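You operate a simulated robot arm through the tools that you are given. There is no shell and no other tool.

You run a simulated robot arm. Do the job below in one go: nothing can be reset, and whatever is moved stays where it is left.

Task
Take the blue shock and put it on the load bench top. Fetch the grey scouring pad and set it on the top of the brown crate. Put the box labelled "850 g" from the top of the long rack on the white panel and the box labelled "1200 g" on the grey panel. Take the blue brush and leave it on the beige card. Put the purple brake shoe on the top of the paint bench away on the top of the long rack. Put the brown bracket on the top of the shock bench. Fetch the gold brush and stand it on the tray beside the lamp tabs. Stack the carton that says "nuts" from the top of the shock bench on top of the carton marked "rivets". Take the white small spring and put it on the strip by the gauge post of the sag rig. Stack the carton marked "washers" from the top of the long rack on top of the carton marked "shims". The order is free. Set down upright: box, gold brush, white small spring.
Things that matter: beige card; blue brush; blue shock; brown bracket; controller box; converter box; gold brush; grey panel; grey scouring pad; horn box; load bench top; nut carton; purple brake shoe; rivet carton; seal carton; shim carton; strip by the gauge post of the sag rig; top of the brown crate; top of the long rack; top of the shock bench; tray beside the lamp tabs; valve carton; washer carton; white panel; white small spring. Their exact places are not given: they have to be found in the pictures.

Only the result counts: the job must be done as asked and must still hold three seconds after the hand-in. Knocking over, shifting, dropping, spilling or breaking anything else fails it.

Robot
A 5-joint arm with a two-finger parallel gripper on a trunk, on a base that drives. Base frame: it is fixed to the floor where the robot stands at the start and does not move with it; the origin is under the middle of the robot, x ahead of it, y to its left, z up. Units: m, degrees, N and s.
It reaches about 1.134 m from its shoulder. Its first joint turns from -149.0 to 149.0 degrees. Places, roughly: beige card [-12.75, 2.75, 0.75]; blue brush (4x3x21 cm) [-11.2, 0.1, 1]; blue shock (6x6x23 cm) [-1.8, -1.7, 1]; brown bracket (13x6x6 cm) [-11.1, 0.5, 0.9]; controller box, converter box, horn box [-2.5, -2.25, 1]; gold brush (3x3x15 cm) [-9.7, 3.8, 0.9]; grey panel (18x17x2 cm) [-2.7, -2.3, 1]; grey scouring pad (6x5x5 cm) [-2.3, -2.3, 1]; load bench top [-1.9, 0.1, 0.9]; nut carton, rivet carton, seal carton [-10.75, 5.25, 0.75]; purple brake shoe (10x4x3 cm) [-10.9, 0.1, 0.9]; shim carton, valve carton, washer carton [-3.25, -2.75, 1]; strip by the gauge post of the sag rig (66x20 cm) [-11.98, 5.06, 0.78]; top of the brown crate [-2.6, -1.4, 0.7]; top of the long rack [-3, -2.3, 1]; top of the shock bench [-10.4, 5.3, 0.8]; tray beside the lamp tabs (12x18 cm) [-8.4, 4.3, 0.38]; white panel [-2.5, -1.75, 1]; white small spring (4x4x7 cm) [-12.6, 6.9, 0.9]. Payload 1.57 kg.
Tool frame: the origin (TCP) lies between the finger pads and is the grasp point; the fingertips stand 0.03 m ahead of it; z points along the fingers, y is the line along which they close. Largest opening 0.11 m; finger width 0.024, thickness 0.012; the body of the gripper, 0.048 by 0.112 m, starts 0.078 m behind the TCP.
Orientation is that of the tool frame in the base frame, as a unit quaternion [w, x, y, z]. With the fingers straight down and closing along the base's y, the tool's x points along the base's -x, its y along +y and its z along -z.

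Tools
- The arm moves only by the tool jog_arm. Its argument "commands" is a list of rows, each a list of 3 entries, a list of its own where there are three numbers: the opening, from 0 (shut) to 1 (fully open), then the shift along the base's x, y, z in m, then the turn, a rotation vector about the base's x, y, z in degrees. In form: [[gripper, [x, y, z], [wx, wy, wz]], ...]. A call has 1 to 20 rows; each row is the pose to reach, as a shift and turn from the pose commanded when the call began. Rows are played at 5 a second. More than 0.05 m and 8.6 degrees between two rows, or a gripper value outside its range, and nothing of the call is played. Where a pose cannot be reached the arm comes as near as it can. A force on the tool above 40 N (or 10 N above the force at the start of the call, whichever is more), or a blocked arm, ends the call early, and 0.2 s more pass. Each finger travels about 0.153 m/s and halts on what it meets, pressing with about 40 N; the grip force reading is that of the motor and also rises with nothing between the fingers. The clock runs only during rows and for 0.2 s after the last one: add rows that repeat a pose to give the fingers time. The reply holds the time, the measured pose of the TCP, the force on the tool along the base axes, the opening and the grip force, in the units named above and with some noise, with the torque about the TCP (base axes, N m) and any sound that the robot's microphone picked up.
- Cameras (640 x 400 px; columns grow to the right, rows downward): "scene" is now at [0.0424, 0.1578, 1.9009]; the picture's right is [-0.02, -1.00, 0.00], its down [-0.66, 0.01, -0.75] and it looks along [0.75, -0.02, -0.66] (base axes); focal length 252 px, centre (320, 200). "wrist" rides on the gripper at [0.07, 0.016, -0.141] in the tool frame; the picture's right is [-0.23, 0.97, 0.00], its down [-0.86, -0.20, -0.48] and it looks along [-0.47, -0.11, 0.88] (tool axes); focal length 222 px, centre (320, 200).
- get_image(camera): a new picture of that camera. It takes no simulated time.
- raise_lower(by): slides the trunk up (or, below 0, down) by that many m; the arm and the scene camera ride with it, the base frame stays. It gives what a move gives, with no picture.
- steer(legs): drives the robot by 1 to 6 legs, each [ahead, turn to the left] in m and degrees, along the robot's own axes; the way and the turn of a leg run together, so that a leg with both is an arc; at most 1.5 m and 180 degrees a leg. The arm and the cameras ride along, it lands a little off, and it stops where it bumps. It gives what a move gives.
- turn_head(pan, tilt): turns the head with the scene camera to pan (to the left, within 155 degrees either way) and tilt (down, from -29 to 69), counted from straight ahead of the robot. It gives what a move gives.
- locate(camera, pixels): there is no depth. For up to 12 entries [column, row, z] of the newest picture of that camera ("zoom" is the newest enlarged one), the place [x, y] in the base frame at which the ray of that pixel passes the height z, good to about 0.002 m. It takes no simulated time.
- zoom(camera, box): a new picture of the part [left, top, right, bottom] of that camera's present view, enlarged. It takes no simulated time.
- finish_job(): hands the job in; it is judged then, once.

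Unless the task says otherwise, let go and move clear before handing in.

The tools are called after ">>>" by a JSON object that holds its "fn" and its "kwargs". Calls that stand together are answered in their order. jog_arm: Moves the arm, as the interface text tells. Its arguments: {"type":"object","properties":{"commands":{"type":"array","items":{"type":"array"}}},"required":["commands"]} The other tools are called the same way: raise_lower (by) slides the trunk up or down; steer (legs) drives the base; turn_head (pan, tilt) turns the head that bears the scene camera; get_image (camera) takes a picture; locate (camera, pixels) gives the place at which the rays of pixels pass given heights; zoom (camera, box) takes an enlarged picture of a part of a camera's view; finish_job () hands the job in.

At the start:

```text
time: 0.0
tool_pos: [0.6753, 0.0944, 1.1772]
tcp_rot: [0.0, 0.009, 1.0, 0.0]
force: [0.5, -0.6, 0.4]
wrist_torque: [0.01, -0.02, 0.0]
grip_width: 0.1099
grip_force: 0.0
trunk travel left (down, up): [-0.91, 0.06]
robot x, y, heading: [0.003, -0.0124, 0.2]
head pan, tilt: [-1.3, 41.3]
```

scene: 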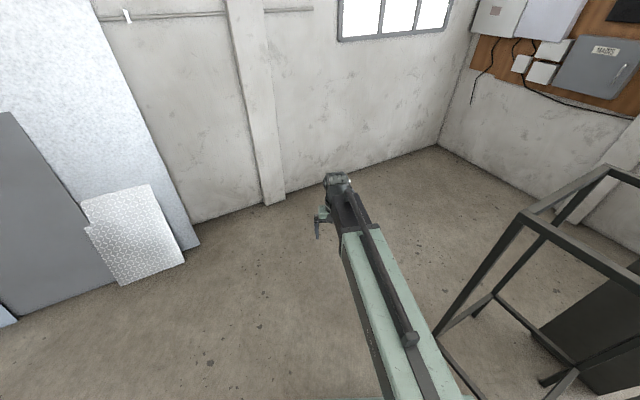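
wrist: 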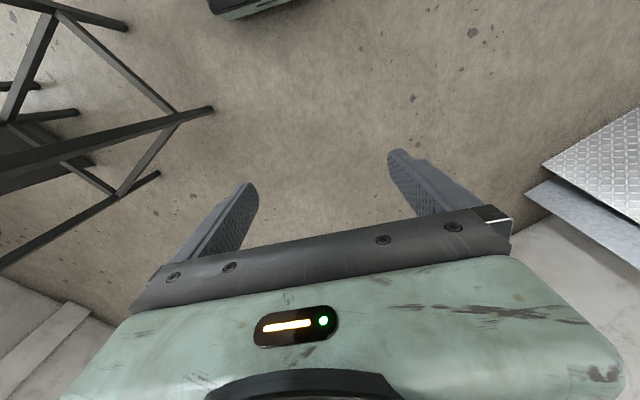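

The start pictures show only walls and a metal frame at the right, while the work lies behind the robot (negative x). I'll turn the head to look that way.

>>> {"fn": "turn_head", "kwargs": {"pan": 150, "tilt": 25}}

>>> {"fn": "get_image", "kwargs": {"camera": "scene"}}

>>> {"fn": "turn_head", "kwargs": {"pan": -150, "tilt": 25}}

>>> {"fn": "get_image", "kwargs": {"camera": "scene"}}

>>> {"fn": "turn_head", "kwargs": {"pan": -90, "tilt": 35}}

>>> {"fn": "get_image", "kwargs": {"camera": "scene"}}

>>> {"fn": "turn_head", "kwargs": {"pan": 90, "tilt": 35}}

>>> {"fn": "get_image", "kwargs": {"camera": "scene"}}

```text
time: 2.4
tool_pos: [0.675, 0.0946, 1.177]
tcp_rot: [0.0, 0.009, 1.0, 0.0]
force: [-0.3, 0.2, -0.1]
wrist_torque: [0.01, 0.02, 0.04]
grip_width: 0.1098
grip_force: 0.1
trunk travel left (down, up): [-0.91, 0.06]
robot x, y, heading: [0.0047, -0.0093, 0.2]
head pan, tilt: [150.0, 25.0]
```

```text
taken
```

scene: 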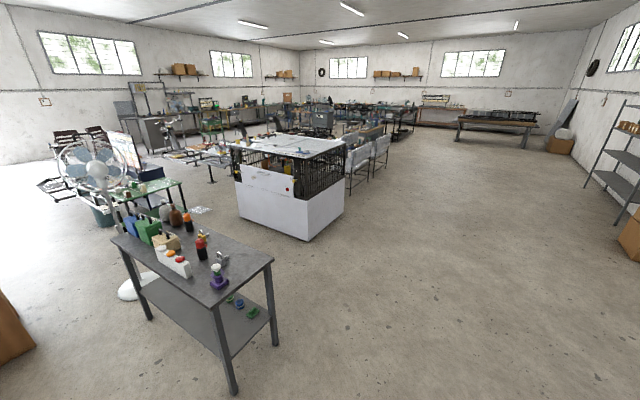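

```text
time: 6.5
tool_pos: [0.674, 0.0957, 1.1772]
tcp_rot: [0.0, 0.008, 1.0, 0.0]
force: [-0.6, -0.4, 0.7]
wrist_torque: [-0.01, -0.01, -0.02]
grip_width: 0.1102
grip_force: 0.1
trunk travel left (down, up): [-0.91, 0.06]
robot x, y, heading: [0.0019, -0.0098, -0.2]
head pan, tilt: [-150.0, 25.0]
```

```text
taken
```

scene: 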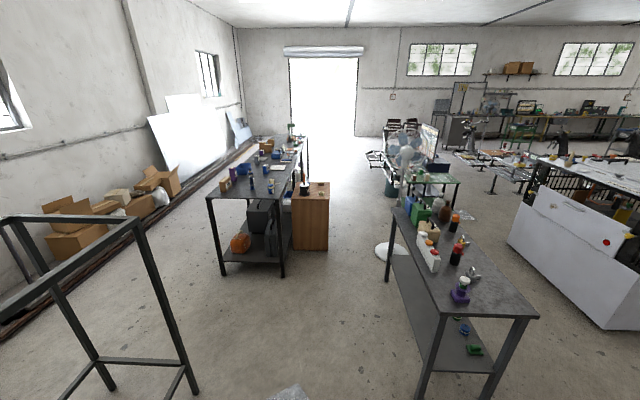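

```text
time: 7.8
tool_pos: [0.6743, 0.0939, 1.1768]
tcp_rot: [0.0, 0.009, 1.0, -0.001]
force: [-1.7, -0.3, 0.4]
wrist_torque: [-0.01, 0.01, -0.01]
grip_width: 0.1099
grip_force: 0.0
trunk travel left (down, up): [-0.91, 0.06]
robot x, y, heading: [0.0044, -0.0093, -0.1]
head pan, tilt: [-90.0, 35.0]
```

```text
taken
```

scene: 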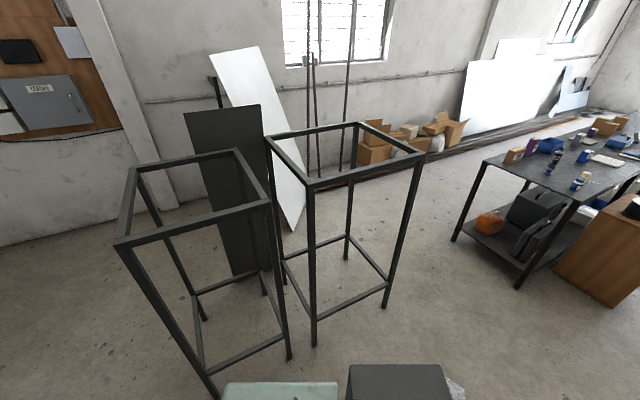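

```text
time: 10.4
tool_pos: [0.6748, 0.094, 1.1769]
tcp_rot: [0.0, 0.009, 1.0, -0.001]
force: [-0.1, -0.5, -0.1]
wrist_torque: [-0.01, -0.02, 0.0]
grip_width: 0.1101
grip_force: 0.1
trunk travel left (down, up): [-0.91, 0.06]
robot x, y, heading: [0.0071, -0.0107, -0.2]
head pan, tilt: [90.0, 35.0]
```

```text
taken
```

scene: 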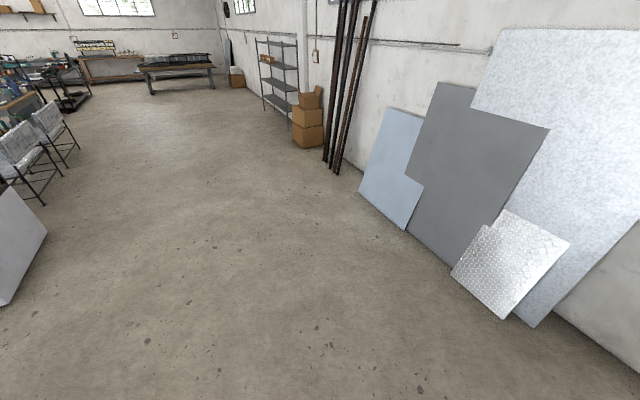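

The pan −150 picture shows the long rack (columns 205–310, rows 140–275) with the brown crate beside it, and the load bench (columns 385–540). I'll look at both closer.

>>> {"fn": "turn_head", "kwargs": {"pan": -145, "tilt": 20}}

>>> {"fn": "get_image", "kwargs": {"camera": "scene"}}

>>> {"fn": "zoom", "kwargs": {"camera": "scene", "box": [220, 120, 380, 220]}}

>>> {"fn": "zoom", "kwargs": {"camera": "scene", "box": [400, 180, 640, 400]}}

```text
time: 13.8
tool_pos: [0.6752, 0.0935, 1.1784]
tcp_rot: [0.0, 0.009, 1.0, 0.001]
force: [-0.4, -0.5, 0.0]
wrist_torque: [0.0, 0.04, 0.02]
grip_width: 0.1099
grip_force: 0.0
trunk travel left (down, up): [-0.91, 0.06]
robot x, y, heading: [-0.0008, -0.0092, 0.1]
head pan, tilt: [-145.0, 20.0]
```

```text
taken
```

scene: 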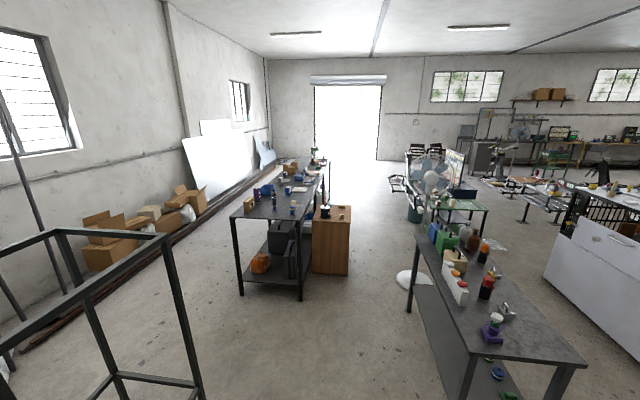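

```text
4.00 times, centred on (300, 170) of scene
```

zoom: 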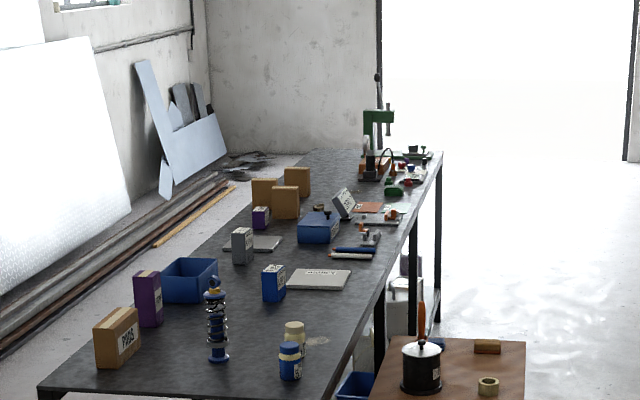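

```text
1.82 times, centred on (520, 290) of scene
```

zoom: 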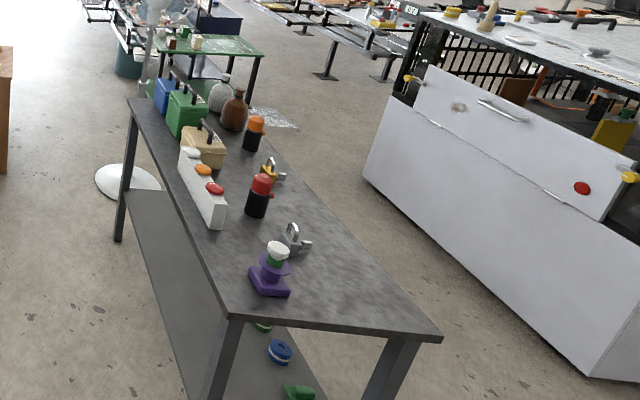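

The zoom shows the blue shock standing at zoom-1 (217,330) and boxes and cartons around it; now I locate the bench corners and key items in fresh zooms.

>>> {"fn": "locate", "kwargs": {"camera": "zoom", "pixels": [[228, 312, 0.9], [440, 340, 0.9], [130, 98, 0.9], [270, 290, 0.9], [210, 222, 0.9], [257, 212, 0.9], [290, 245, 0.9]]}}

>>> {"fn": "zoom", "kwargs": {"camera": "scene", "box": [220, 150, 360, 240]}}

>>> {"fn": "locate", "kwargs": {"camera": "scene", "pixels": [[230, 217, 0.97], [302, 219, 0.97], [274, 210, 0.97], [315, 220, 0.7], [350, 222, 0.7], [350, 206, 0.7]]}}

```text
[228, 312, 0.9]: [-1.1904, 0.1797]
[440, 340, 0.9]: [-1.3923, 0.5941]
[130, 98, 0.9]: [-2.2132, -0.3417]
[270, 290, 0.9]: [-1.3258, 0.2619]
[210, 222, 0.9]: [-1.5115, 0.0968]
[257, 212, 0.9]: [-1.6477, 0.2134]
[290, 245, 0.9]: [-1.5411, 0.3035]
```

```text
4.44 times, centred on (290, 195) of scene
```

zoom: 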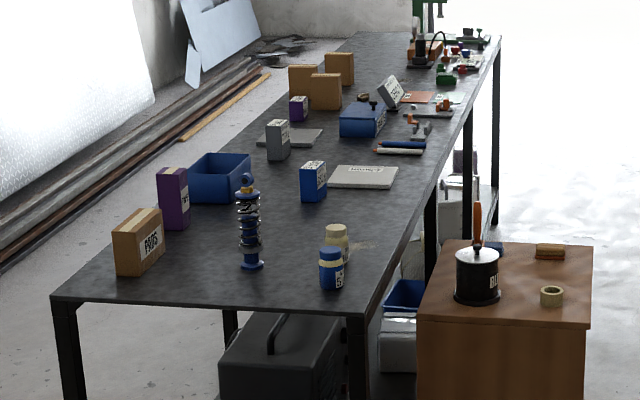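

```text
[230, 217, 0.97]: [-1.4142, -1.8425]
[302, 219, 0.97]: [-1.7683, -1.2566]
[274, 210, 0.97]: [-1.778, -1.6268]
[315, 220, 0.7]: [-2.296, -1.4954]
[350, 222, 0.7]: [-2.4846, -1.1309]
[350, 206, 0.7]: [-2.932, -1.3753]
```

The rack and benches run along a direction about 207°; near rack end is roughly at (−1.6,−1.55). I'll turn left in place to face along it, then look.

>>> {"fn": "steer", "kwargs": {"legs": [[0, 120], [0, 86]]}}

>>> {"fn": "turn_head", "kwargs": {"pan": 0, "tilt": 30}}

>>> {"fn": "get_image", "kwargs": {"camera": "scene"}}

>>> {"fn": "turn_head", "kwargs": {"pan": 90, "tilt": 65}}

>>> {"fn": "get_image", "kwargs": {"camera": "scene"}}

```text
time: 22.9
tool_pos: [-0.54, -0.4217, 1.1762]
tcp_rot: [0.0, 0.971, 0.238, 0.0]
force: [0.4, -0.2, -0.3]
wrist_torque: [0.03, -0.02, -0.01]
grip_width: 0.1102
grip_force: 0.0
trunk travel left (down, up): [-0.91, 0.06]
robot x, y, heading: [-0.0104, 0.0123, -152.0]
head pan, tilt: [-145.0, 20.0]
```

```text
time: 25.2
tool_pos: [-0.5394, -0.4204, 1.1768]
tcp_rot: [-0.001, 0.971, 0.239, 0.0]
force: [0.9, -0.1, 0.7]
wrist_torque: [-0.01, 0.0, 0.02]
grip_width: 0.1099
grip_force: 0.1
trunk travel left (down, up): [-0.91, 0.06]
robot x, y, heading: [-0.01, 0.0131, -152.0]
head pan, tilt: [0.0, 30.0]
```

```text
taken
```

scene: 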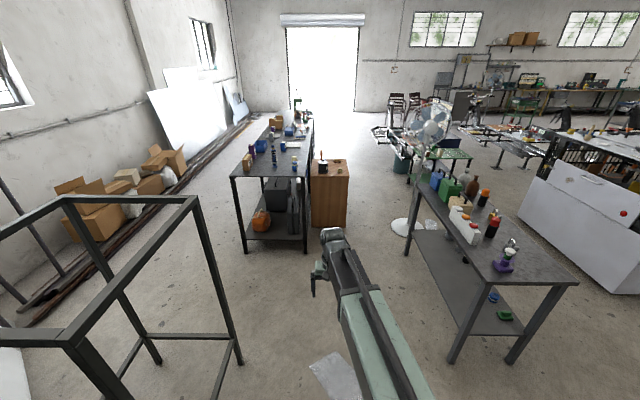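

```text
time: 26.9
tool_pos: [-0.5391, -0.4196, 1.1774]
tcp_rot: [0.0, 0.972, 0.237, 0.0]
force: [0.6, -1.0, 1.0]
wrist_torque: [-0.03, 0.01, 0.0]
grip_width: 0.1102
grip_force: 0.1
trunk travel left (down, up): [-0.91, 0.06]
robot x, y, heading: [-0.0102, 0.0091, -151.7]
head pan, tilt: [90.0, 65.0]
```

```text
taken
```

scene: 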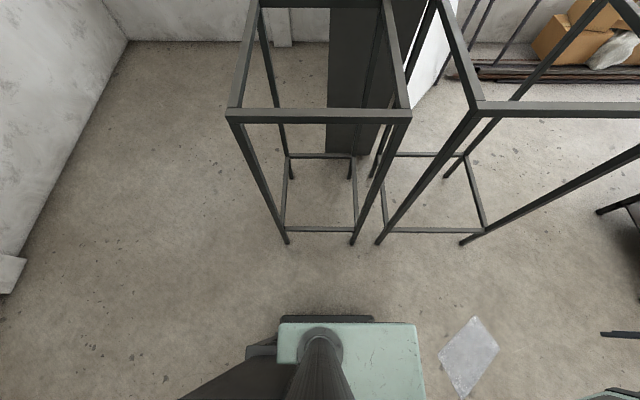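

Looking left-down, the robot base edge is at about (330,316) and a shiny sheet lies on the floor at (470,355). I'll locate these and the frames, then look at the rear/right of the base.

>>> {"fn": "locate", "kwargs": {"camera": "scene", "pixels": [[370, 316, 0.3], [285, 316, 0.3], [475, 317, 0.0], [440, 350, 0.0], [500, 350, 0.0], [465, 398, 0.0], [285, 240, 0.0], [378, 240, 0.0], [462, 242, 0.0], [285, 158, 0.0], [632, 335, 0.0]]}}

>>> {"fn": "turn_head", "kwargs": {"pan": -90, "tilt": 69}}

>>> {"fn": "get_image", "kwargs": {"camera": "scene"}}

>>> {"fn": "turn_head", "kwargs": {"pan": 0, "tilt": 69}}

>>> {"fn": "get_image", "kwargs": {"camera": "scene"}}

>>> {"fn": "turn_head", "kwargs": {"pan": 150, "tilt": 69}}

>>> {"fn": "get_image", "kwargs": {"camera": "scene"}}

```text
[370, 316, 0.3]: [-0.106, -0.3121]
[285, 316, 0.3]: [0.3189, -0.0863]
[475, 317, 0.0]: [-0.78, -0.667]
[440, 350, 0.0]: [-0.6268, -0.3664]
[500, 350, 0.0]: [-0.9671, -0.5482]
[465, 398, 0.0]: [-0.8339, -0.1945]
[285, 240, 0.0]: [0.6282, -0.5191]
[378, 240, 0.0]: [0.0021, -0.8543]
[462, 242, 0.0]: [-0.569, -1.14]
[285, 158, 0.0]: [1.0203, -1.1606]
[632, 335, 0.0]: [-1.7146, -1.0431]
```

```text
time: 29.6
tool_pos: [-0.5386, -0.421, 1.1775]
tcp_rot: [0.0, 0.971, 0.238, 0.001]
force: [-0.3, -0.6, -0.1]
wrist_torque: [-0.01, -0.02, 0.02]
grip_width: 0.1097
grip_force: 0.1
trunk travel left (down, up): [-0.91, 0.06]
robot x, y, heading: [-0.0091, 0.0138, -151.7]
head pan, tilt: [-90.0, 68.8]
```

```text
taken
```

scene: 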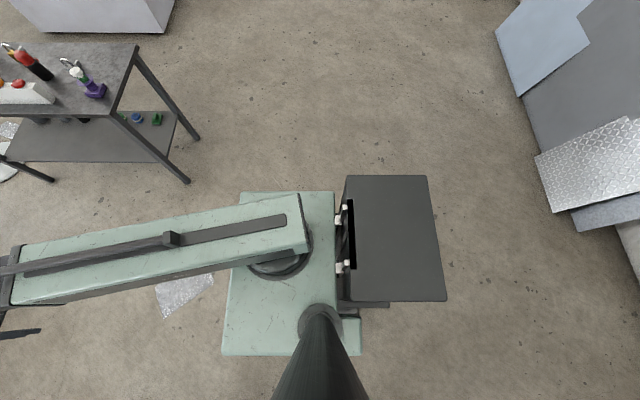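

```text
time: 31.2
tool_pos: [-0.5395, -0.4206, 1.177]
tcp_rot: [0.0, 0.971, 0.238, -0.001]
force: [0.0, 0.2, -0.1]
wrist_torque: [-0.01, 0.01, 0.01]
grip_width: 0.1099
grip_force: 0.0
trunk travel left (down, up): [-0.91, 0.06]
robot x, y, heading: [-0.0135, 0.0155, -151.8]
head pan, tilt: [0.0, 68.8]
```

```text
taken
```

scene: 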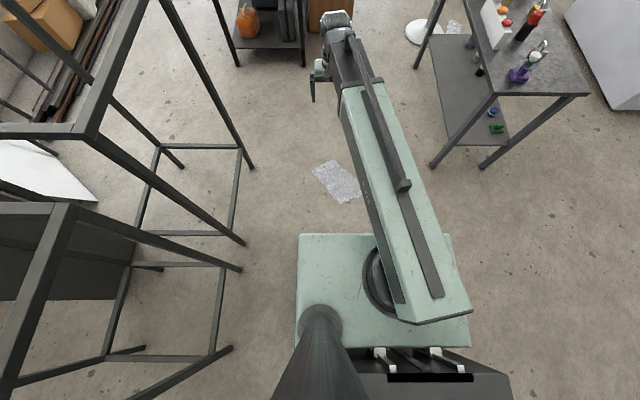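

```text
time: 33.6
tool_pos: [-0.5391, -0.4195, 1.1774]
tcp_rot: [0.0, 0.971, 0.238, -0.001]
force: [0.1, 0.0, 0.1]
wrist_torque: [-0.01, 0.01, 0.0]
grip_width: 0.11
grip_force: 0.0
trunk travel left (down, up): [-0.91, 0.06]
robot x, y, heading: [-0.0094, 0.0132, -152.0]
head pan, tilt: [150.0, 68.8]
```

```text
taken
```

scene: 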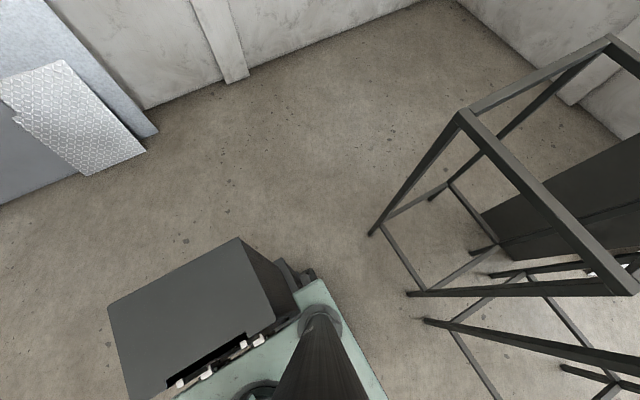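

The base is about 0.46 m wide with a rear box, a loose sheet lies ahead, and frames stand at its left. I'll locate the pipes, rack legs and crate on the floor to plan the drive.

>>> {"fn": "turn_head", "kwargs": {"pan": 0, "tilt": 30}}

>>> {"fn": "zoom", "kwargs": {"camera": "scene", "box": [100, 80, 360, 260]}}

>>> {"fn": "get_image", "kwargs": {"camera": "scene"}}

>>> {"fn": "locate", "kwargs": {"camera": "scene", "pixels": [[245, 251, 0.0], [305, 252, 0.0], [312, 225, 0.0], [345, 228, 0.0], [100, 265, 0.0], [180, 195, 0.0], [231, 178, 0.97], [307, 178, 0.97], [270, 116, 0.97], [315, 119, 0.97]]}}

>>> {"fn": "locate", "kwargs": {"camera": "zoom", "pixels": [[250, 170, 0.0], [150, 260, 0.0], [350, 90, 0.0]]}}

```text
time: 35.9
tool_pos: [-0.538, -0.4202, 1.1771]
tcp_rot: [0.0, 0.971, 0.237, 0.0]
force: [0.2, 1.3, 0.4]
wrist_torque: [0.02, -0.02, -0.03]
grip_width: 0.11
grip_force: 0.1
trunk travel left (down, up): [-0.91, 0.06]
robot x, y, heading: [-0.011, 0.0121, -151.8]
head pan, tilt: [0.0, 30.0]
```

```text
2.22 times, centred on (230, 170) of scene
```

zoom: 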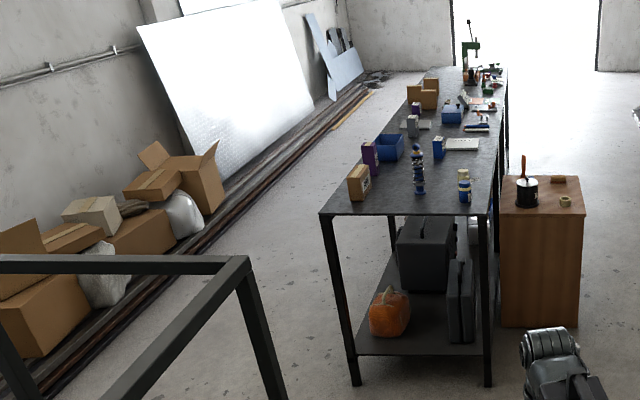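

```text
taken
```

scene: 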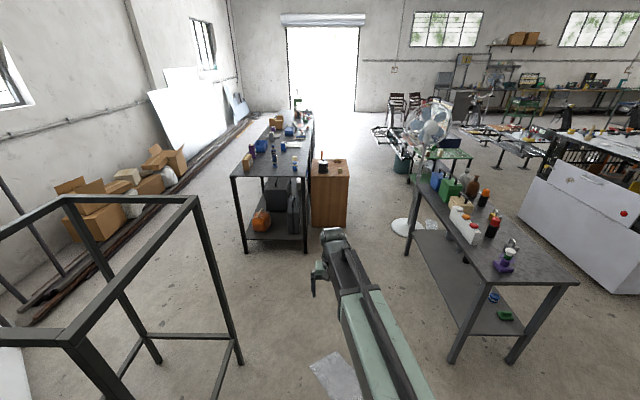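

```text
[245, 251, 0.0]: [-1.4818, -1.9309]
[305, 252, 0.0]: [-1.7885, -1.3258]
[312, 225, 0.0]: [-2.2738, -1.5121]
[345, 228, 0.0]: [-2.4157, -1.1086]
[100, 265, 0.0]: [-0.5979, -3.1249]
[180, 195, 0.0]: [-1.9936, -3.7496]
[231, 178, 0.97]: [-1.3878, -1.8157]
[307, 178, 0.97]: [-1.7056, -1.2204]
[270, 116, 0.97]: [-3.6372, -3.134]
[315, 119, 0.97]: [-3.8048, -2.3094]
```

```text
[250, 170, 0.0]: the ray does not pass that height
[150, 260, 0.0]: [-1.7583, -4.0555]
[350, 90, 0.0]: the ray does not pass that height
```

Frames end near u≈1.05 m and the rack begins at u≈2.1 m (u along heading 207°), leaving a wide wall-side aisle. I'll check what the floor sheet at (340,375) is.

>>> {"fn": "turn_head", "kwargs": {"pan": 0, "tilt": 50}}

>>> {"fn": "zoom", "kwargs": {"camera": "scene", "box": [270, 220, 400, 310]}}

>>> {"fn": "get_image", "kwargs": {"camera": "scene"}}

```text
time: 36.7
tool_pos: [-0.5381, -0.4197, 1.177]
tcp_rot: [0.0, 0.971, 0.238, 0.0]
force: [0.6, 1.0, 1.1]
wrist_torque: [-0.01, 0.0, -0.03]
grip_width: 0.1102
grip_force: 0.1
trunk travel left (down, up): [-0.91, 0.06]
robot x, y, heading: [-0.0097, 0.0164, -151.6]
head pan, tilt: [0.0, 50.0]
```

```text
4.44 times, centred on (335, 265) of scene
```

zoom: 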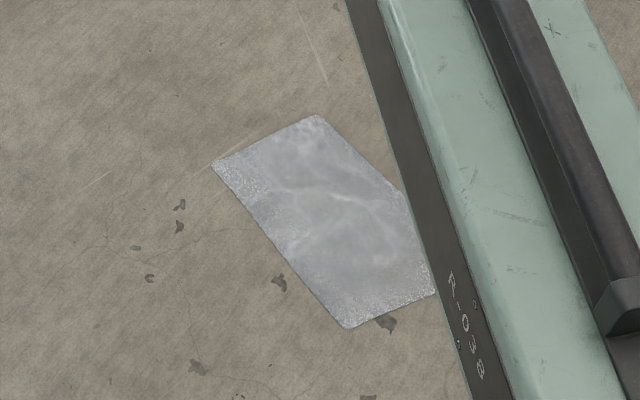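

```text
taken
```

scene: 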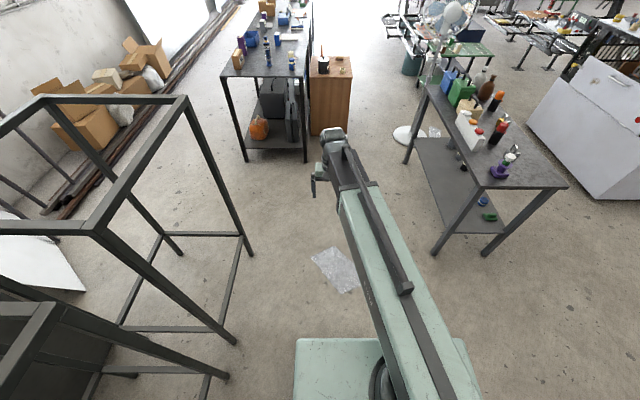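

The sheet is a thin flat film, corners near zoom (212,163), (317,115), (435,292), (348,328). I'll locate those along with frame feet and bench feet for a path clear of it.

>>> {"fn": "locate", "kwargs": {"camera": "scene", "pixels": [[312, 257, 0.0], [334, 247, 0.0], [352, 262, 0.0], [360, 290, 0.0], [340, 293, 0.0], [250, 254, 0.0], [233, 343, 0.0], [182, 252, 0.0], [432, 252, 0.0], [405, 161, 0.0], [395, 133, 0.0], [488, 252, 0.0]]}}

```text
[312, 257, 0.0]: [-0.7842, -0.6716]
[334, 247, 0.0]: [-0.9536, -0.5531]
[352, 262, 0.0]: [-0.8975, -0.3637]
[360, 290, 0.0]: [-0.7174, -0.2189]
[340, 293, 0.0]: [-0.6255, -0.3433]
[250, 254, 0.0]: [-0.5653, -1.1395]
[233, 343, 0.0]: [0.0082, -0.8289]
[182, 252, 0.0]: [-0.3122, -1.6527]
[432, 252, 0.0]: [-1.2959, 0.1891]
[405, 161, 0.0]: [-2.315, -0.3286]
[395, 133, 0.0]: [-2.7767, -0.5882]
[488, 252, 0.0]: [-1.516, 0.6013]
```

The corridor between the film (v≤0.13) and bench (v≥0.70) is about 0.57 m. I'll measure the robot's own footprint before driving.

>>> {"fn": "turn_head", "kwargs": {"pan": -90, "tilt": 69}}

>>> {"fn": "get_image", "kwargs": {"camera": "scene"}}

>>> {"fn": "locate", "kwargs": {"camera": "scene", "pixels": [[240, 192, 1.0], [240, 192, 0.5], [225, 355, 1.0], [225, 355, 0.5], [430, 176, 0.8], [447, 300, 0.8], [430, 176, 0.4], [447, 300, 0.4], [275, 265, 1.0], [278, 230, 1.2]]}}

```text
time: 38.4
tool_pos: [-0.5399, -0.4197, 1.1773]
tcp_rot: [0.0, 0.971, 0.238, 0.0]
force: [0.4, 0.5, 0.2]
wrist_torque: [0.03, -0.02, 0.02]
grip_width: 0.11
grip_force: 0.0
trunk travel left (down, up): [-0.91, 0.06]
robot x, y, heading: [-0.0065, 0.0143, -152.1]
head pan, tilt: [-90.0, 68.8]
```

```text
taken
```

scene: 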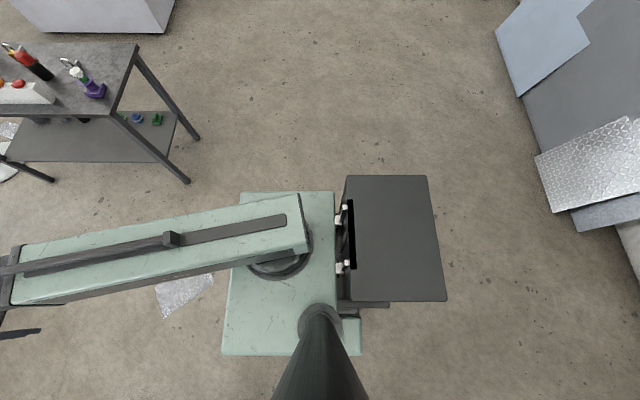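

```text
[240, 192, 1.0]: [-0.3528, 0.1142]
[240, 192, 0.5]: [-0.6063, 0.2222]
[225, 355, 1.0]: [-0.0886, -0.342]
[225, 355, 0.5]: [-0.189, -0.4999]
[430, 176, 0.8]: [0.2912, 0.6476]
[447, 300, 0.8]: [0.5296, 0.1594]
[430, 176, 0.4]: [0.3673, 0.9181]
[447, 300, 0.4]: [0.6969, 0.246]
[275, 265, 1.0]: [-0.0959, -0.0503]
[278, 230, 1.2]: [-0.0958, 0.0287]
```

The footprint is about ±0.26 m wide with 0.26 m ahead and ~0.4 m behind. I'll raise the tool to clear the table items before driving.

>>> {"fn": "jog_arm", "kwargs": {"commands": [[1, [0, 0, 0.05], [0, 0, 0]], [1, [0, 0, 0.1], [0, 0, 0]], [1, [0.02, 0.01, 0.15], [0, 0, 0]], [1, [0.05, 0.025, 0.19], [0, 0, 0]], [1, [0.08, 0.04, 0.22], [0, 0, 0]], [1, [0.11, 0.055, 0.25], [0, 0, 0]], [1, [0.11, 0.055, 0.25], [0, 0, 0]]]}}

>>> {"fn": "turn_head", "kwargs": {"pan": 0, "tilt": 45}}

>>> {"fn": "get_image", "kwargs": {"camera": "scene"}}

```text
refused: row 3 steps farther than a row can; nothing moved
```

```text
time: 40.0
tool_pos: [-0.54, -0.4205, 1.1774]
tcp_rot: [0.0, 0.971, 0.238, 0.0]
force: [-0.1, 0.5, 0.6]
wrist_torque: [-0.04, 0.01, 0.0]
grip_width: 0.11
grip_force: 0.1
trunk travel left (down, up): [-0.91, 0.06]
robot x, y, heading: [-0.0066, 0.0109, -151.8]
head pan, tilt: [0.0, 45.0]
```

```text
taken
```

scene: 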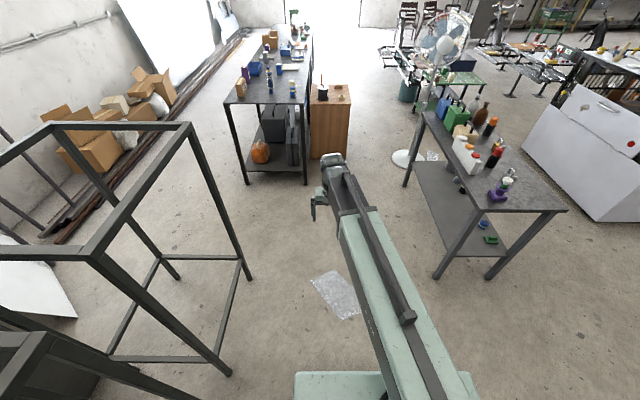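

The call was refused because a row exceeded 0.05 m; the view is unchanged. I'll repeat with smaller steps.

>>> {"fn": "jog_arm", "kwargs": {"commands": [[1, [0, 0, 0.045], [0, 0, 0]], [1, [0, 0, 0.09], [0, 0, 0]], [1, [0.02, 0.01, 0.13], [0, 0, 0]], [1, [0.05, 0.025, 0.165], [0, 0, 0]], [1, [0.08, 0.04, 0.2], [0, 0, 0]], [1, [0.11, 0.055, 0.23], [0, 0, 0]], [1, [0.11, 0.055, 0.23], [0, 0, 0]]]}}

>>> {"fn": "get_image", "kwargs": {"camera": "scene"}}

```text
time: 41.6
tool_pos: [-0.442, -0.3658, 1.1768]
tcp_rot: [0.0, 0.971, 0.238, 0.0]
force: [0.7, 1.1, 0.2]
wrist_torque: [0.0, -0.01, -0.01]
grip_width: 0.1102
grip_force: 0.1
out of reach, approached as far as the arm can: row 1, 2, 3, 4, 5, 6, 7
trunk travel left (down, up): [-0.91, 0.06]
robot x, y, heading: [-0.0095, 0.0122, -151.7]
head pan, tilt: [0.0, 45.0]
```

```text
taken
```

scene: 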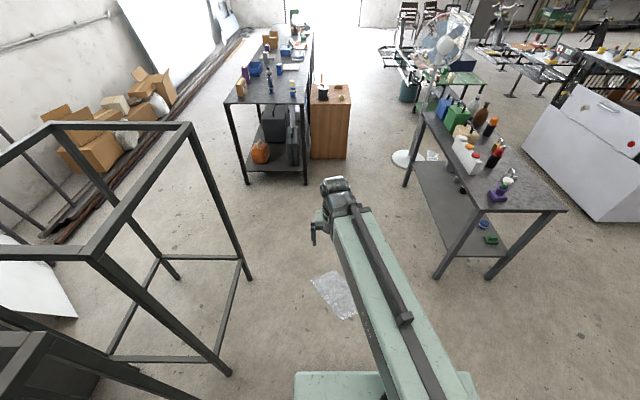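

Upward moves were refused as out of reach while the retract worked. I'll test whether the arm itself can go down and how the trunk lift acts.

>>> {"fn": "raise_lower", "kwargs": {"by": 0.06}}

>>> {"fn": "jog_arm", "kwargs": {"commands": [[1, [0, 0, -0.045], [0, 0, 0]], [1, [0, 0, -0.09], [0, 0, 0]], [1, [0, 0, -0.09], [0, 0, 0]]]}}

>>> {"fn": "get_image", "kwargs": {"camera": "scene"}}

```text
time: 42.6
tool_pos: [-0.4416, -0.366, 1.2362]
tcp_rot: [0.0, 0.971, 0.237, 0.0]
force: [-0.3, -0.7, 0.1]
wrist_torque: [-0.01, 0.01, 0.01]
grip_width: 0.1101
grip_force: 0.0
trunk travel left (down, up): [-0.97, 0.0]
robot x, y, heading: [-0.0079, 0.0147, -152.0]
head pan, tilt: [0.0, 45.0]
```

```text
time: 43.4
tool_pos: [-0.4424, -0.3668, 1.237]
tcp_rot: [-0.001, 0.971, 0.238, 0.0]
force: [-0.4, 0.0, 0.0]
wrist_torque: [0.0, -0.02, -0.02]
grip_width: 0.11
grip_force: 0.1
out of reach, approached as far as the arm can: row 1, 2, 3
trunk travel left (down, up): [-0.97, 0.0]
robot x, y, heading: [-0.0113, 0.0106, -152.0]
head pan, tilt: [0.0, 45.0]
```

```text
taken
```

scene: 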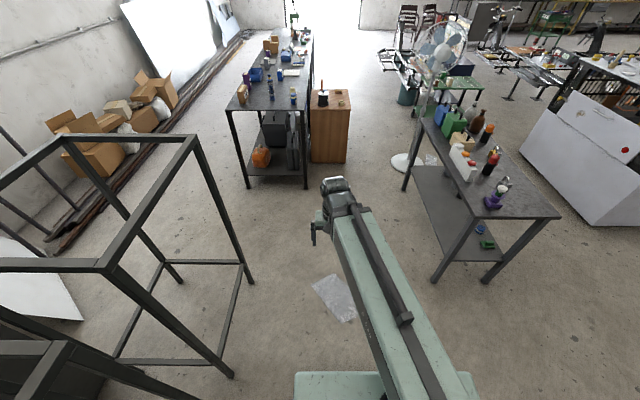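

The arm's height comes only from the trunk (it is now at its top, TCP z 1.237). I'll drive past the film through the corridor toward a spot between the rack end and load bench.

>>> {"fn": "steer", "kwargs": {"legs": [[0, -36], [0.72, 0], [0, 35]]}}

>>> {"fn": "get_image", "kwargs": {"camera": "scene"}}

```text
time: 50.8
tool_pos: [-1.175, -0.2384, 1.2375]
tcp_rot: [0.0, 0.975, 0.221, -0.001]
force: [1.1, 0.0, 0.1]
wrist_torque: [0.01, -0.01, 0.01]
grip_width: 0.1099
grip_force: 0.1
trunk travel left (down, up): [-0.97, 0.0]
robot x, y, heading: [-0.731, 0.1239, -154.1]
head pan, tilt: [0.0, 45.0]
```

```text
taken
```

scene: 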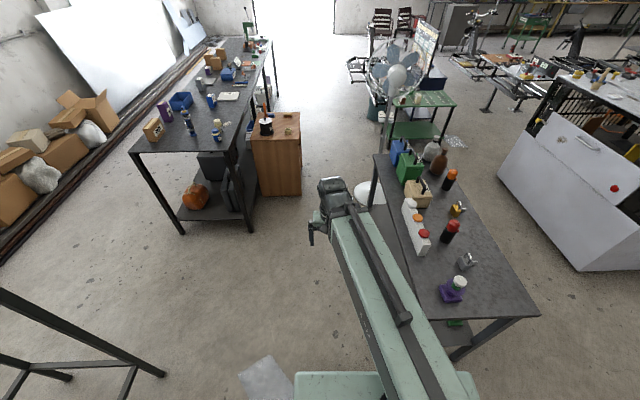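

Position now u≈0.59, v≈0.44, beside the film (at (265,380)). I continue along the aisle and angle left toward the rack end.

>>> {"fn": "steer", "kwargs": {"legs": [[0, 1.5], [0.9, 0], [0, 60], [0.48, 0], [0, -60]]}}

>>> {"fn": "turn_head", "kwargs": {"pan": 30, "tilt": 45}}

>>> {"fn": "get_image", "kwargs": {"camera": "scene"}}

>>> {"fn": "zoom", "kwargs": {"camera": "scene", "box": [200, 60, 400, 200]}}

```text
time: 57.8
tool_pos: [-1.5885, -0.8647, 1.2214]
tcp_rot: [0.009, 0.837, 0.547, -0.019]
force: [0.9, 0.9, 1.2]
wrist_torque: [-0.06, 0.11, 0.0]
grip_width: 0.1102
grip_force: 0.0
trunk travel left (down, up): [-0.97, 0.0]
robot x, y, heading: [-1.5031, -0.2479, -120.1]
head pan, tilt: [0.0, 45.0]
stopped in leg 3: the robot was blocked; the commanded pose is now the measured one
```

```text
time: 58.7
tool_pos: [-1.5963, -0.8667, 1.2198]
tcp_rot: [0.008, 0.838, 0.545, -0.015]
force: [-0.1, -0.2, 0.5]
wrist_torque: [0.04, -0.01, 0.01]
grip_width: 0.11
grip_force: 0.0
trunk travel left (down, up): [-0.97, 0.0]
robot x, y, heading: [-1.5082, -0.2471, -120.2]
head pan, tilt: [30.0, 45.0]
```

```text
taken
```

scene: 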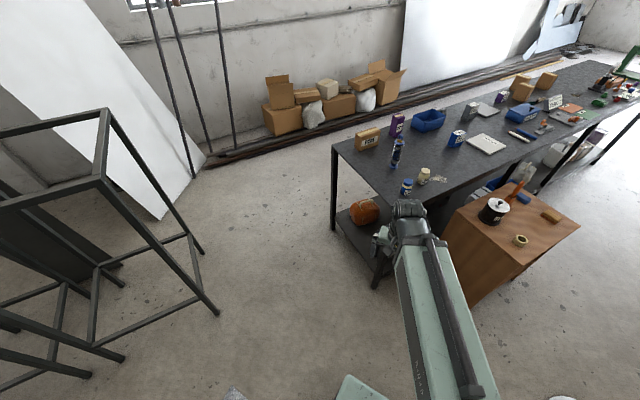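

```text
2.86 times, centred on (300, 130) of scene
```

zoom: 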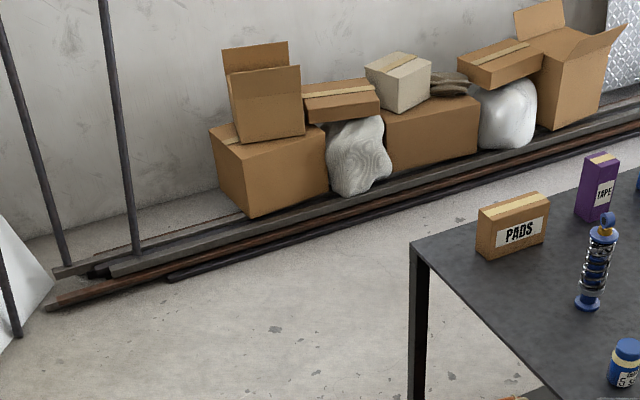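

The turn was blocked after ~33°, likely the rear counterweight box met the load bench. I'll look at that side.

>>> {"fn": "turn_head", "kwargs": {"pan": -120, "tilt": 60}}

>>> {"fn": "get_image", "kwargs": {"camera": "scene"}}

```text
time: 61.1
tool_pos: [-1.5963, -0.8663, 1.2183]
tcp_rot: [0.007, 0.838, 0.545, -0.015]
force: [-0.2, 0.7, 0.2]
wrist_torque: [0.0, 0.02, 0.03]
grip_width: 0.1101
grip_force: 0.1
trunk travel left (down, up): [-0.97, 0.0]
robot x, y, heading: [-1.5066, -0.2434, -120.6]
head pan, tilt: [-120.0, 60.0]
```

```text
taken
```

scene: 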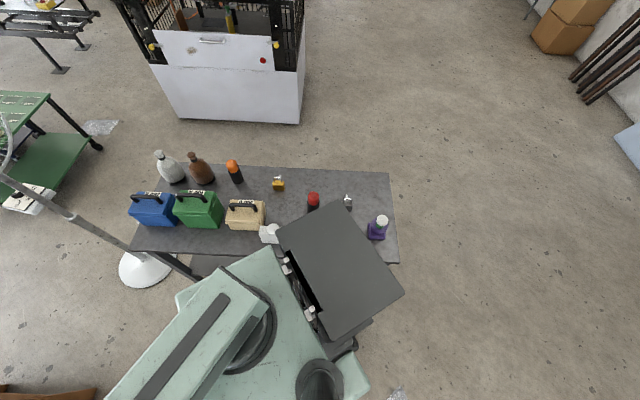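

The rear counterweight box (330,270) overhangs the bench edge. I'll turn back right to come clear, then check the bench items.

>>> {"fn": "steer", "kwargs": {"legs": [[0, -33]]}}

>>> {"fn": "get_image", "kwargs": {"camera": "scene"}}

>>> {"fn": "turn_head", "kwargs": {"pan": -90, "tilt": 60}}

>>> {"fn": "get_image", "kwargs": {"camera": "scene"}}

```text
time: 63.1
tool_pos: [-1.8929, -0.6768, 1.2371]
tcp_rot: [0.002, 0.96, 0.278, -0.016]
force: [-0.5, -0.6, 0.9]
wrist_torque: [-0.03, 0.07, -0.02]
grip_width: 0.1099
grip_force: 0.1
trunk travel left (down, up): [-0.97, 0.0]
robot x, y, heading: [-1.5016, -0.2582, -153.3]
head pan, tilt: [-120.0, 60.0]
```

```text
taken
```

scene: 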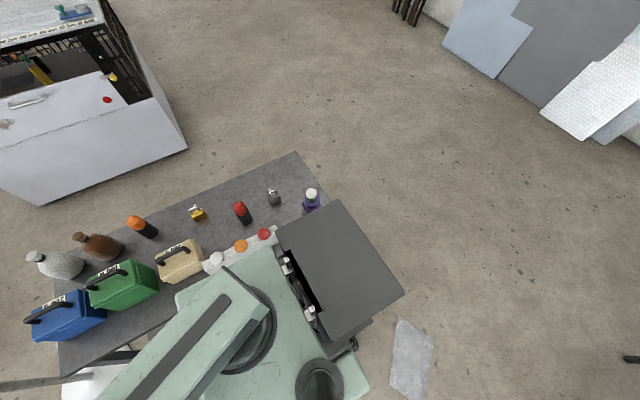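

```text
time: 64.0
tool_pos: [-1.8946, -0.6772, 1.2374]
tcp_rot: [0.002, 0.96, 0.279, -0.015]
force: [-0.4, -0.9, -0.8]
wrist_torque: [-0.03, 0.01, -0.04]
grip_width: 0.1101
grip_force: 0.0
trunk travel left (down, up): [-0.97, 0.0]
robot x, y, heading: [-1.4999, -0.2529, -153.5]
head pan, tilt: [-90.0, 60.0]
```

```text
taken
```

scene: 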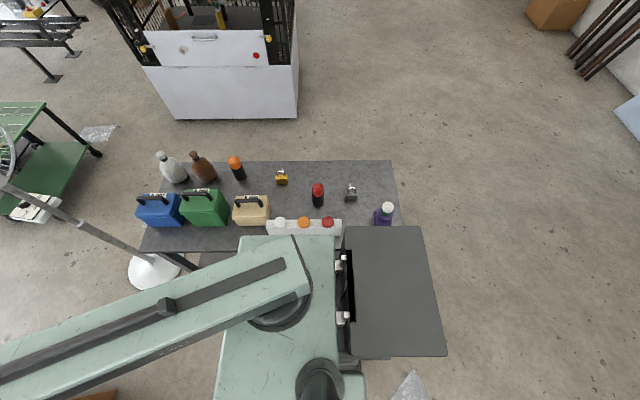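

The bench items still look upright and aligned; I'll compare their positions with the earlier measurement (spray ≈(−1.648,0.213), block end ≈(−1.51,0.097), purple ≈(−1.326,0.262)).

>>> {"fn": "zoom", "kwargs": {"camera": "scene", "box": [220, 140, 420, 265]}}

>>> {"fn": "locate", "kwargs": {"camera": "scene", "pixels": [[318, 206, 0.9], [351, 200, 0.9], [384, 223, 0.9], [282, 184, 0.9], [342, 236, 0.9], [391, 160, 0.9], [403, 226, 0.9], [143, 250, 0.9]]}}

```text
3.20 times, centred on (320, 202) of scene
```

zoom: 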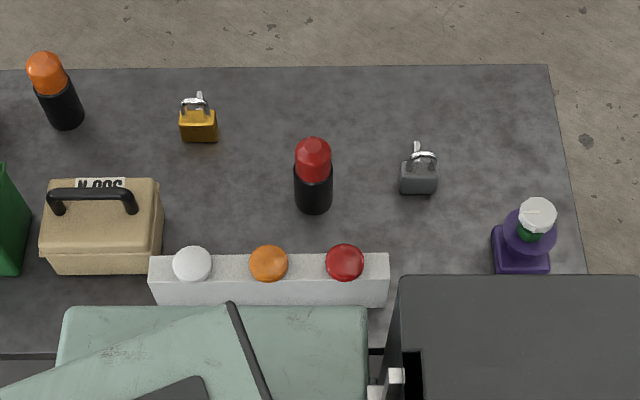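

```text
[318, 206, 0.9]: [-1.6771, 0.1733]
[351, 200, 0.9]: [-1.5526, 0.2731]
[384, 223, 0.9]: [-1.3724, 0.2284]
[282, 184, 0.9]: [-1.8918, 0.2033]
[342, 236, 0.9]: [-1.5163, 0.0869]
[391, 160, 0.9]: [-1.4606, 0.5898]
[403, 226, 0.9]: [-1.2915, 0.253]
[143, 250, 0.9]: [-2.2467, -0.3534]
```

Item positions agree with the earlier view within the height uncertainty, so nothing visibly moved. Since up to ~25° left is free here, I'll turn 24°, advance to gain clearance, then turn further.

>>> {"fn": "steer", "kwargs": {"legs": [[0, 24], [0.26, 0], [0, 40], [0.4, 0]]}}

>>> {"fn": "turn_head", "kwargs": {"pan": 0, "tilt": 50}}

>>> {"fn": "get_image", "kwargs": {"camera": "scene"}}

```text
time: 71.1
tool_pos: [-1.4329, -1.3909, 1.2367]
tcp_rot: [0.009, 0.66, 0.751, -0.011]
force: [0.6, -0.5, -0.2]
wrist_torque: [0.0, 0.01, -0.01]
grip_width: 0.11
grip_force: 0.1
trunk travel left (down, up): [-0.97, 0.0]
robot x, y, heading: [-1.6572, -0.8591, -87.7]
head pan, tilt: [-90.0, 60.0]
```

```text
time: 72.8
tool_pos: [-1.4329, -1.3912, 1.2368]
tcp_rot: [0.01, 0.659, 0.752, -0.012]
force: [1.4, 0.2, -0.5]
wrist_torque: [0.0, 0.03, -0.02]
grip_width: 0.1102
grip_force: 0.2
trunk travel left (down, up): [-0.97, 0.0]
robot x, y, heading: [-1.6557, -0.8555, -87.8]
head pan, tilt: [0.0, 50.0]
```

```text
taken
```

scene: 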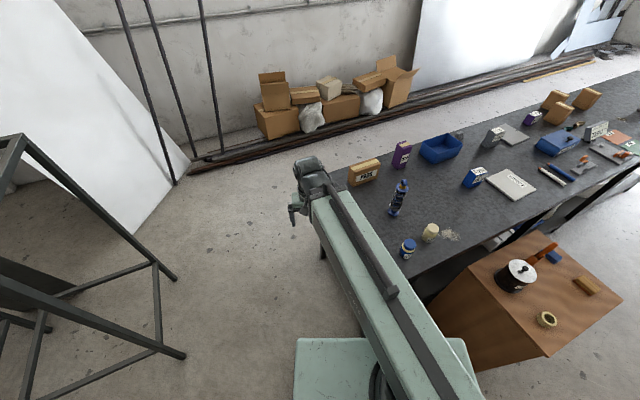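

I'm now at u≈1.87, v≈0 with a clear view of the rack. I'll enlarge the rack items.

>>> {"fn": "zoom", "kwargs": {"camera": "scene", "box": [320, 80, 480, 180]}}

>>> {"fn": "zoom", "kwargs": {"camera": "scene", "box": [440, 80, 640, 205]}}

>>> {"fn": "zoom", "kwargs": {"camera": "scene", "box": [370, 160, 640, 340]}}

```text
4.00 times, centred on (400, 130) of scene
```

zoom: 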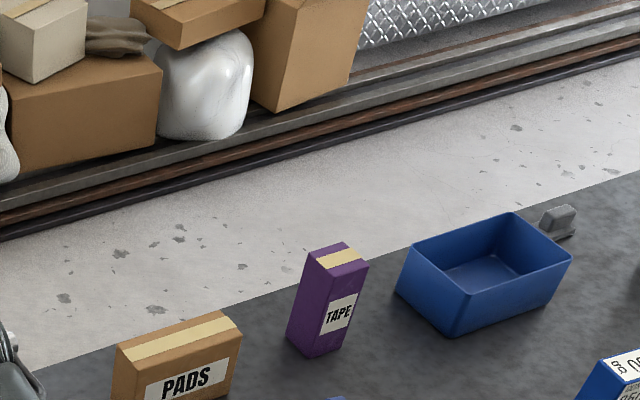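

```text
3.20 times, centred on (540, 142) of scene
```

zoom: 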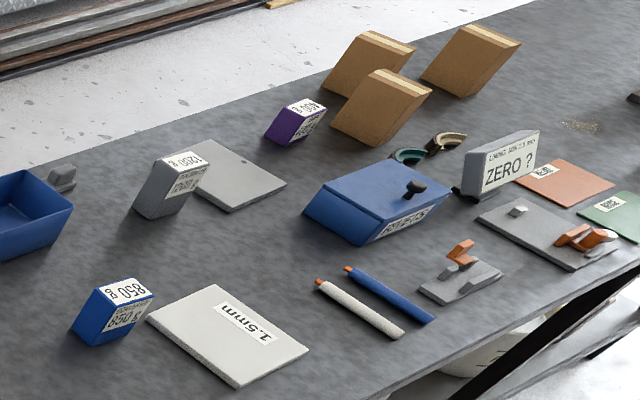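

```text
2.22 times, centred on (505, 250) of scene
```

zoom: 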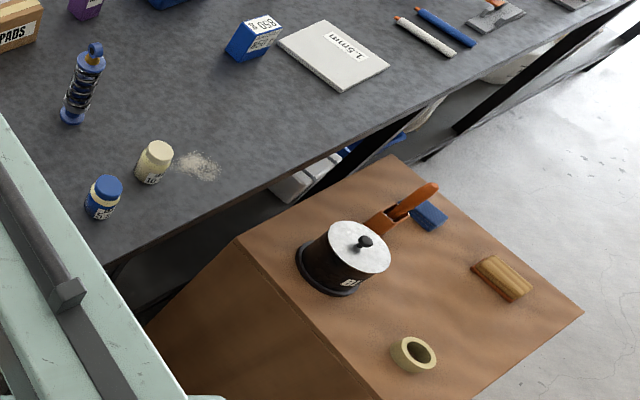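

The 850 g box is the blue one by the white "1.5mm" panel, the 1200 g box is grey by the grey panel, and the grey pad sits beyond the blue tub. I'll locate these at the estimated top height 0.92.

>>> {"fn": "locate", "kwargs": {"camera": "zoom", "pixels": [[73, 117, 0.92], [95, 48, 1.15], [100, 205, 0.92], [150, 178, 0.92], [237, 238, 0.7], [392, 157, 0.7], [583, 310, 0.7], [345, 285, 0.7], [412, 365, 0.7], [500, 285, 0.7]]}}

>>> {"fn": "locate", "kwargs": {"camera": "scene", "pixels": [[321, 250, 0.0], [321, 250, 0.92], [345, 185, 0.92]]}}

>>> {"fn": "get_image", "kwargs": {"camera": "wrist"}}

```text
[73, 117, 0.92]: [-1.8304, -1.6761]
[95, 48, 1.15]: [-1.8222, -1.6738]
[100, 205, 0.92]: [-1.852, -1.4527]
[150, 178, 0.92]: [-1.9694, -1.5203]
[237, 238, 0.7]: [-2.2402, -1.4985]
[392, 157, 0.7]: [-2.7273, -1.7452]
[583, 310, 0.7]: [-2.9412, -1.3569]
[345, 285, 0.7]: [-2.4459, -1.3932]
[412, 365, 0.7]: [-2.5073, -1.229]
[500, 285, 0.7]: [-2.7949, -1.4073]
```

```text
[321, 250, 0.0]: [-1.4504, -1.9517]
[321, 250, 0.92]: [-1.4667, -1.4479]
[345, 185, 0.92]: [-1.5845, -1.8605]
```

```text
taken
```

wrist: 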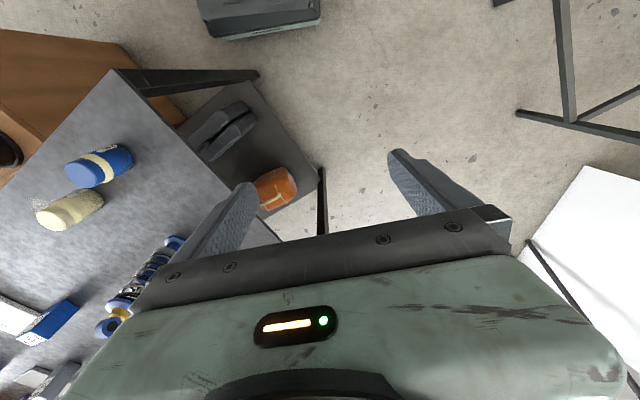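

The shock's base and eye both map to about (−1.826,−1.675), confirming the rack top near z 0.92. I'll move the open gripper above the shock, straightening the 1.7° tilt.

>>> {"fn": "jog_arm", "kwargs": {"commands": [[1, [-0.039, -0.028, 0], [1.7, 0, 0]], [1, [-0.078, -0.057, 0], [1.7, 0, 0]], [1, [-0.118, -0.085, 0], [1.7, 0, 0]], [1, [-0.157, -0.114, 0], [1.7, 0, 0]], [1, [-0.196, -0.142, 0], [1.7, 0, 0]], [1, [-0.236, -0.17, 0], [1.7, 0, 0]], [1, [-0.275, -0.199, 0], [1.7, 0, 0]], [1, [-0.314, -0.227, 0], [1.7, 0, 0]], [1, [-0.354, -0.256, 0], [1.7, 0, 0]], [1, [-0.393, -0.284, 0], [1.7, 0, 0]], [1, [-0.393, -0.284, 0], [1.7, 0, 0]]]}}

>>> {"fn": "get_image", "kwargs": {"camera": "wrist"}}

>>> {"fn": "get_image", "kwargs": {"camera": "scene"}}

```text
time: 75.2
tool_pos: [-1.8235, -1.6738, 1.2364]
tcp_rot: [-0.001, 0.659, 0.752, -0.001]
force: [0.1, 0.1, -0.1]
wrist_torque: [-0.03, 0.0, 0.0]
grip_width: 0.1099
grip_force: 0.0
trunk travel left (down, up): [-0.97, 0.0]
robot x, y, heading: [-1.6542, -0.8582, -88.0]
head pan, tilt: [0.0, 50.0]
```

```text
taken
```

wrist: 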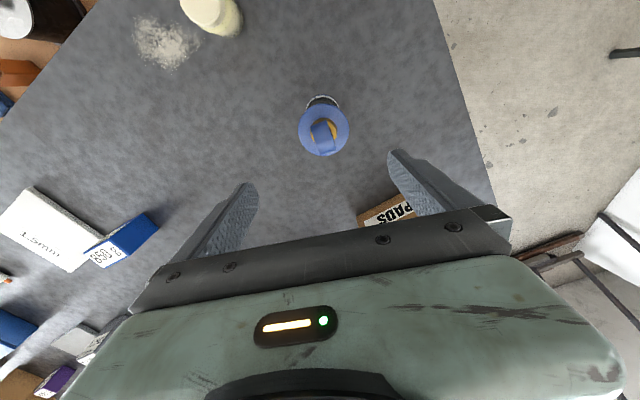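

```text
taken
```

scene: 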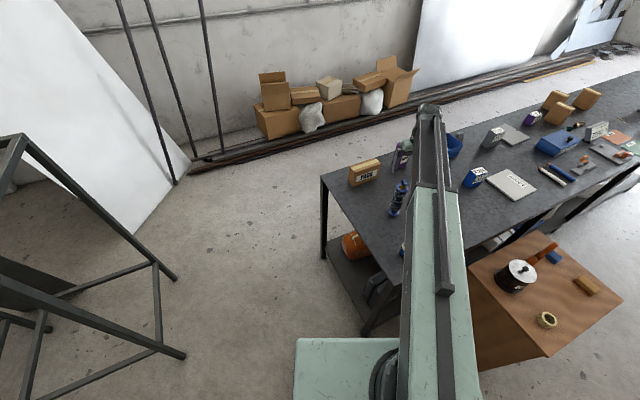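

The wrist picture shows the shock's eye at (324,130). I'll get its exact place and the jar/PADS neighbours.

>>> {"fn": "locate", "kwargs": {"camera": "wrist", "pixels": [[324, 130, 1.12], [324, 130, 1.15], [322, 137, 1.15], [322, 98, 0.93], [438, 0, 0.92], [497, 205, 0.92]]}}

>>> {"fn": "zoom", "kwargs": {"camera": "wrist", "box": [260, 70, 390, 180]}}

>>> {"fn": "zoom", "kwargs": {"camera": "scene", "box": [370, 150, 430, 230]}}

```text
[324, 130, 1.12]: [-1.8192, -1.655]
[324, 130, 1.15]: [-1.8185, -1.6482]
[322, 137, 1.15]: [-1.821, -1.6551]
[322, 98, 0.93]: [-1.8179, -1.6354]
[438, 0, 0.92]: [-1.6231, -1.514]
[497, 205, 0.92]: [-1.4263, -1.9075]
```

```text
3.64 times, centred on (325, 125) of wrist
```

zoom: 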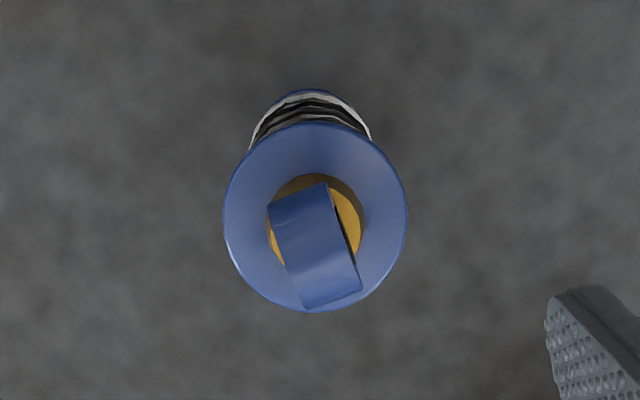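

```text
5.00 times, centred on (400, 190) of scene
```

zoom: 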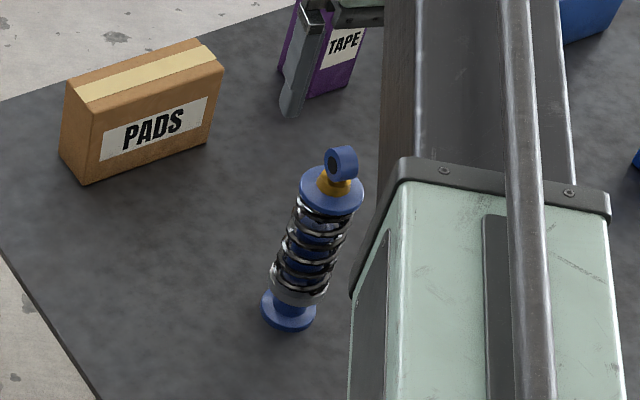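

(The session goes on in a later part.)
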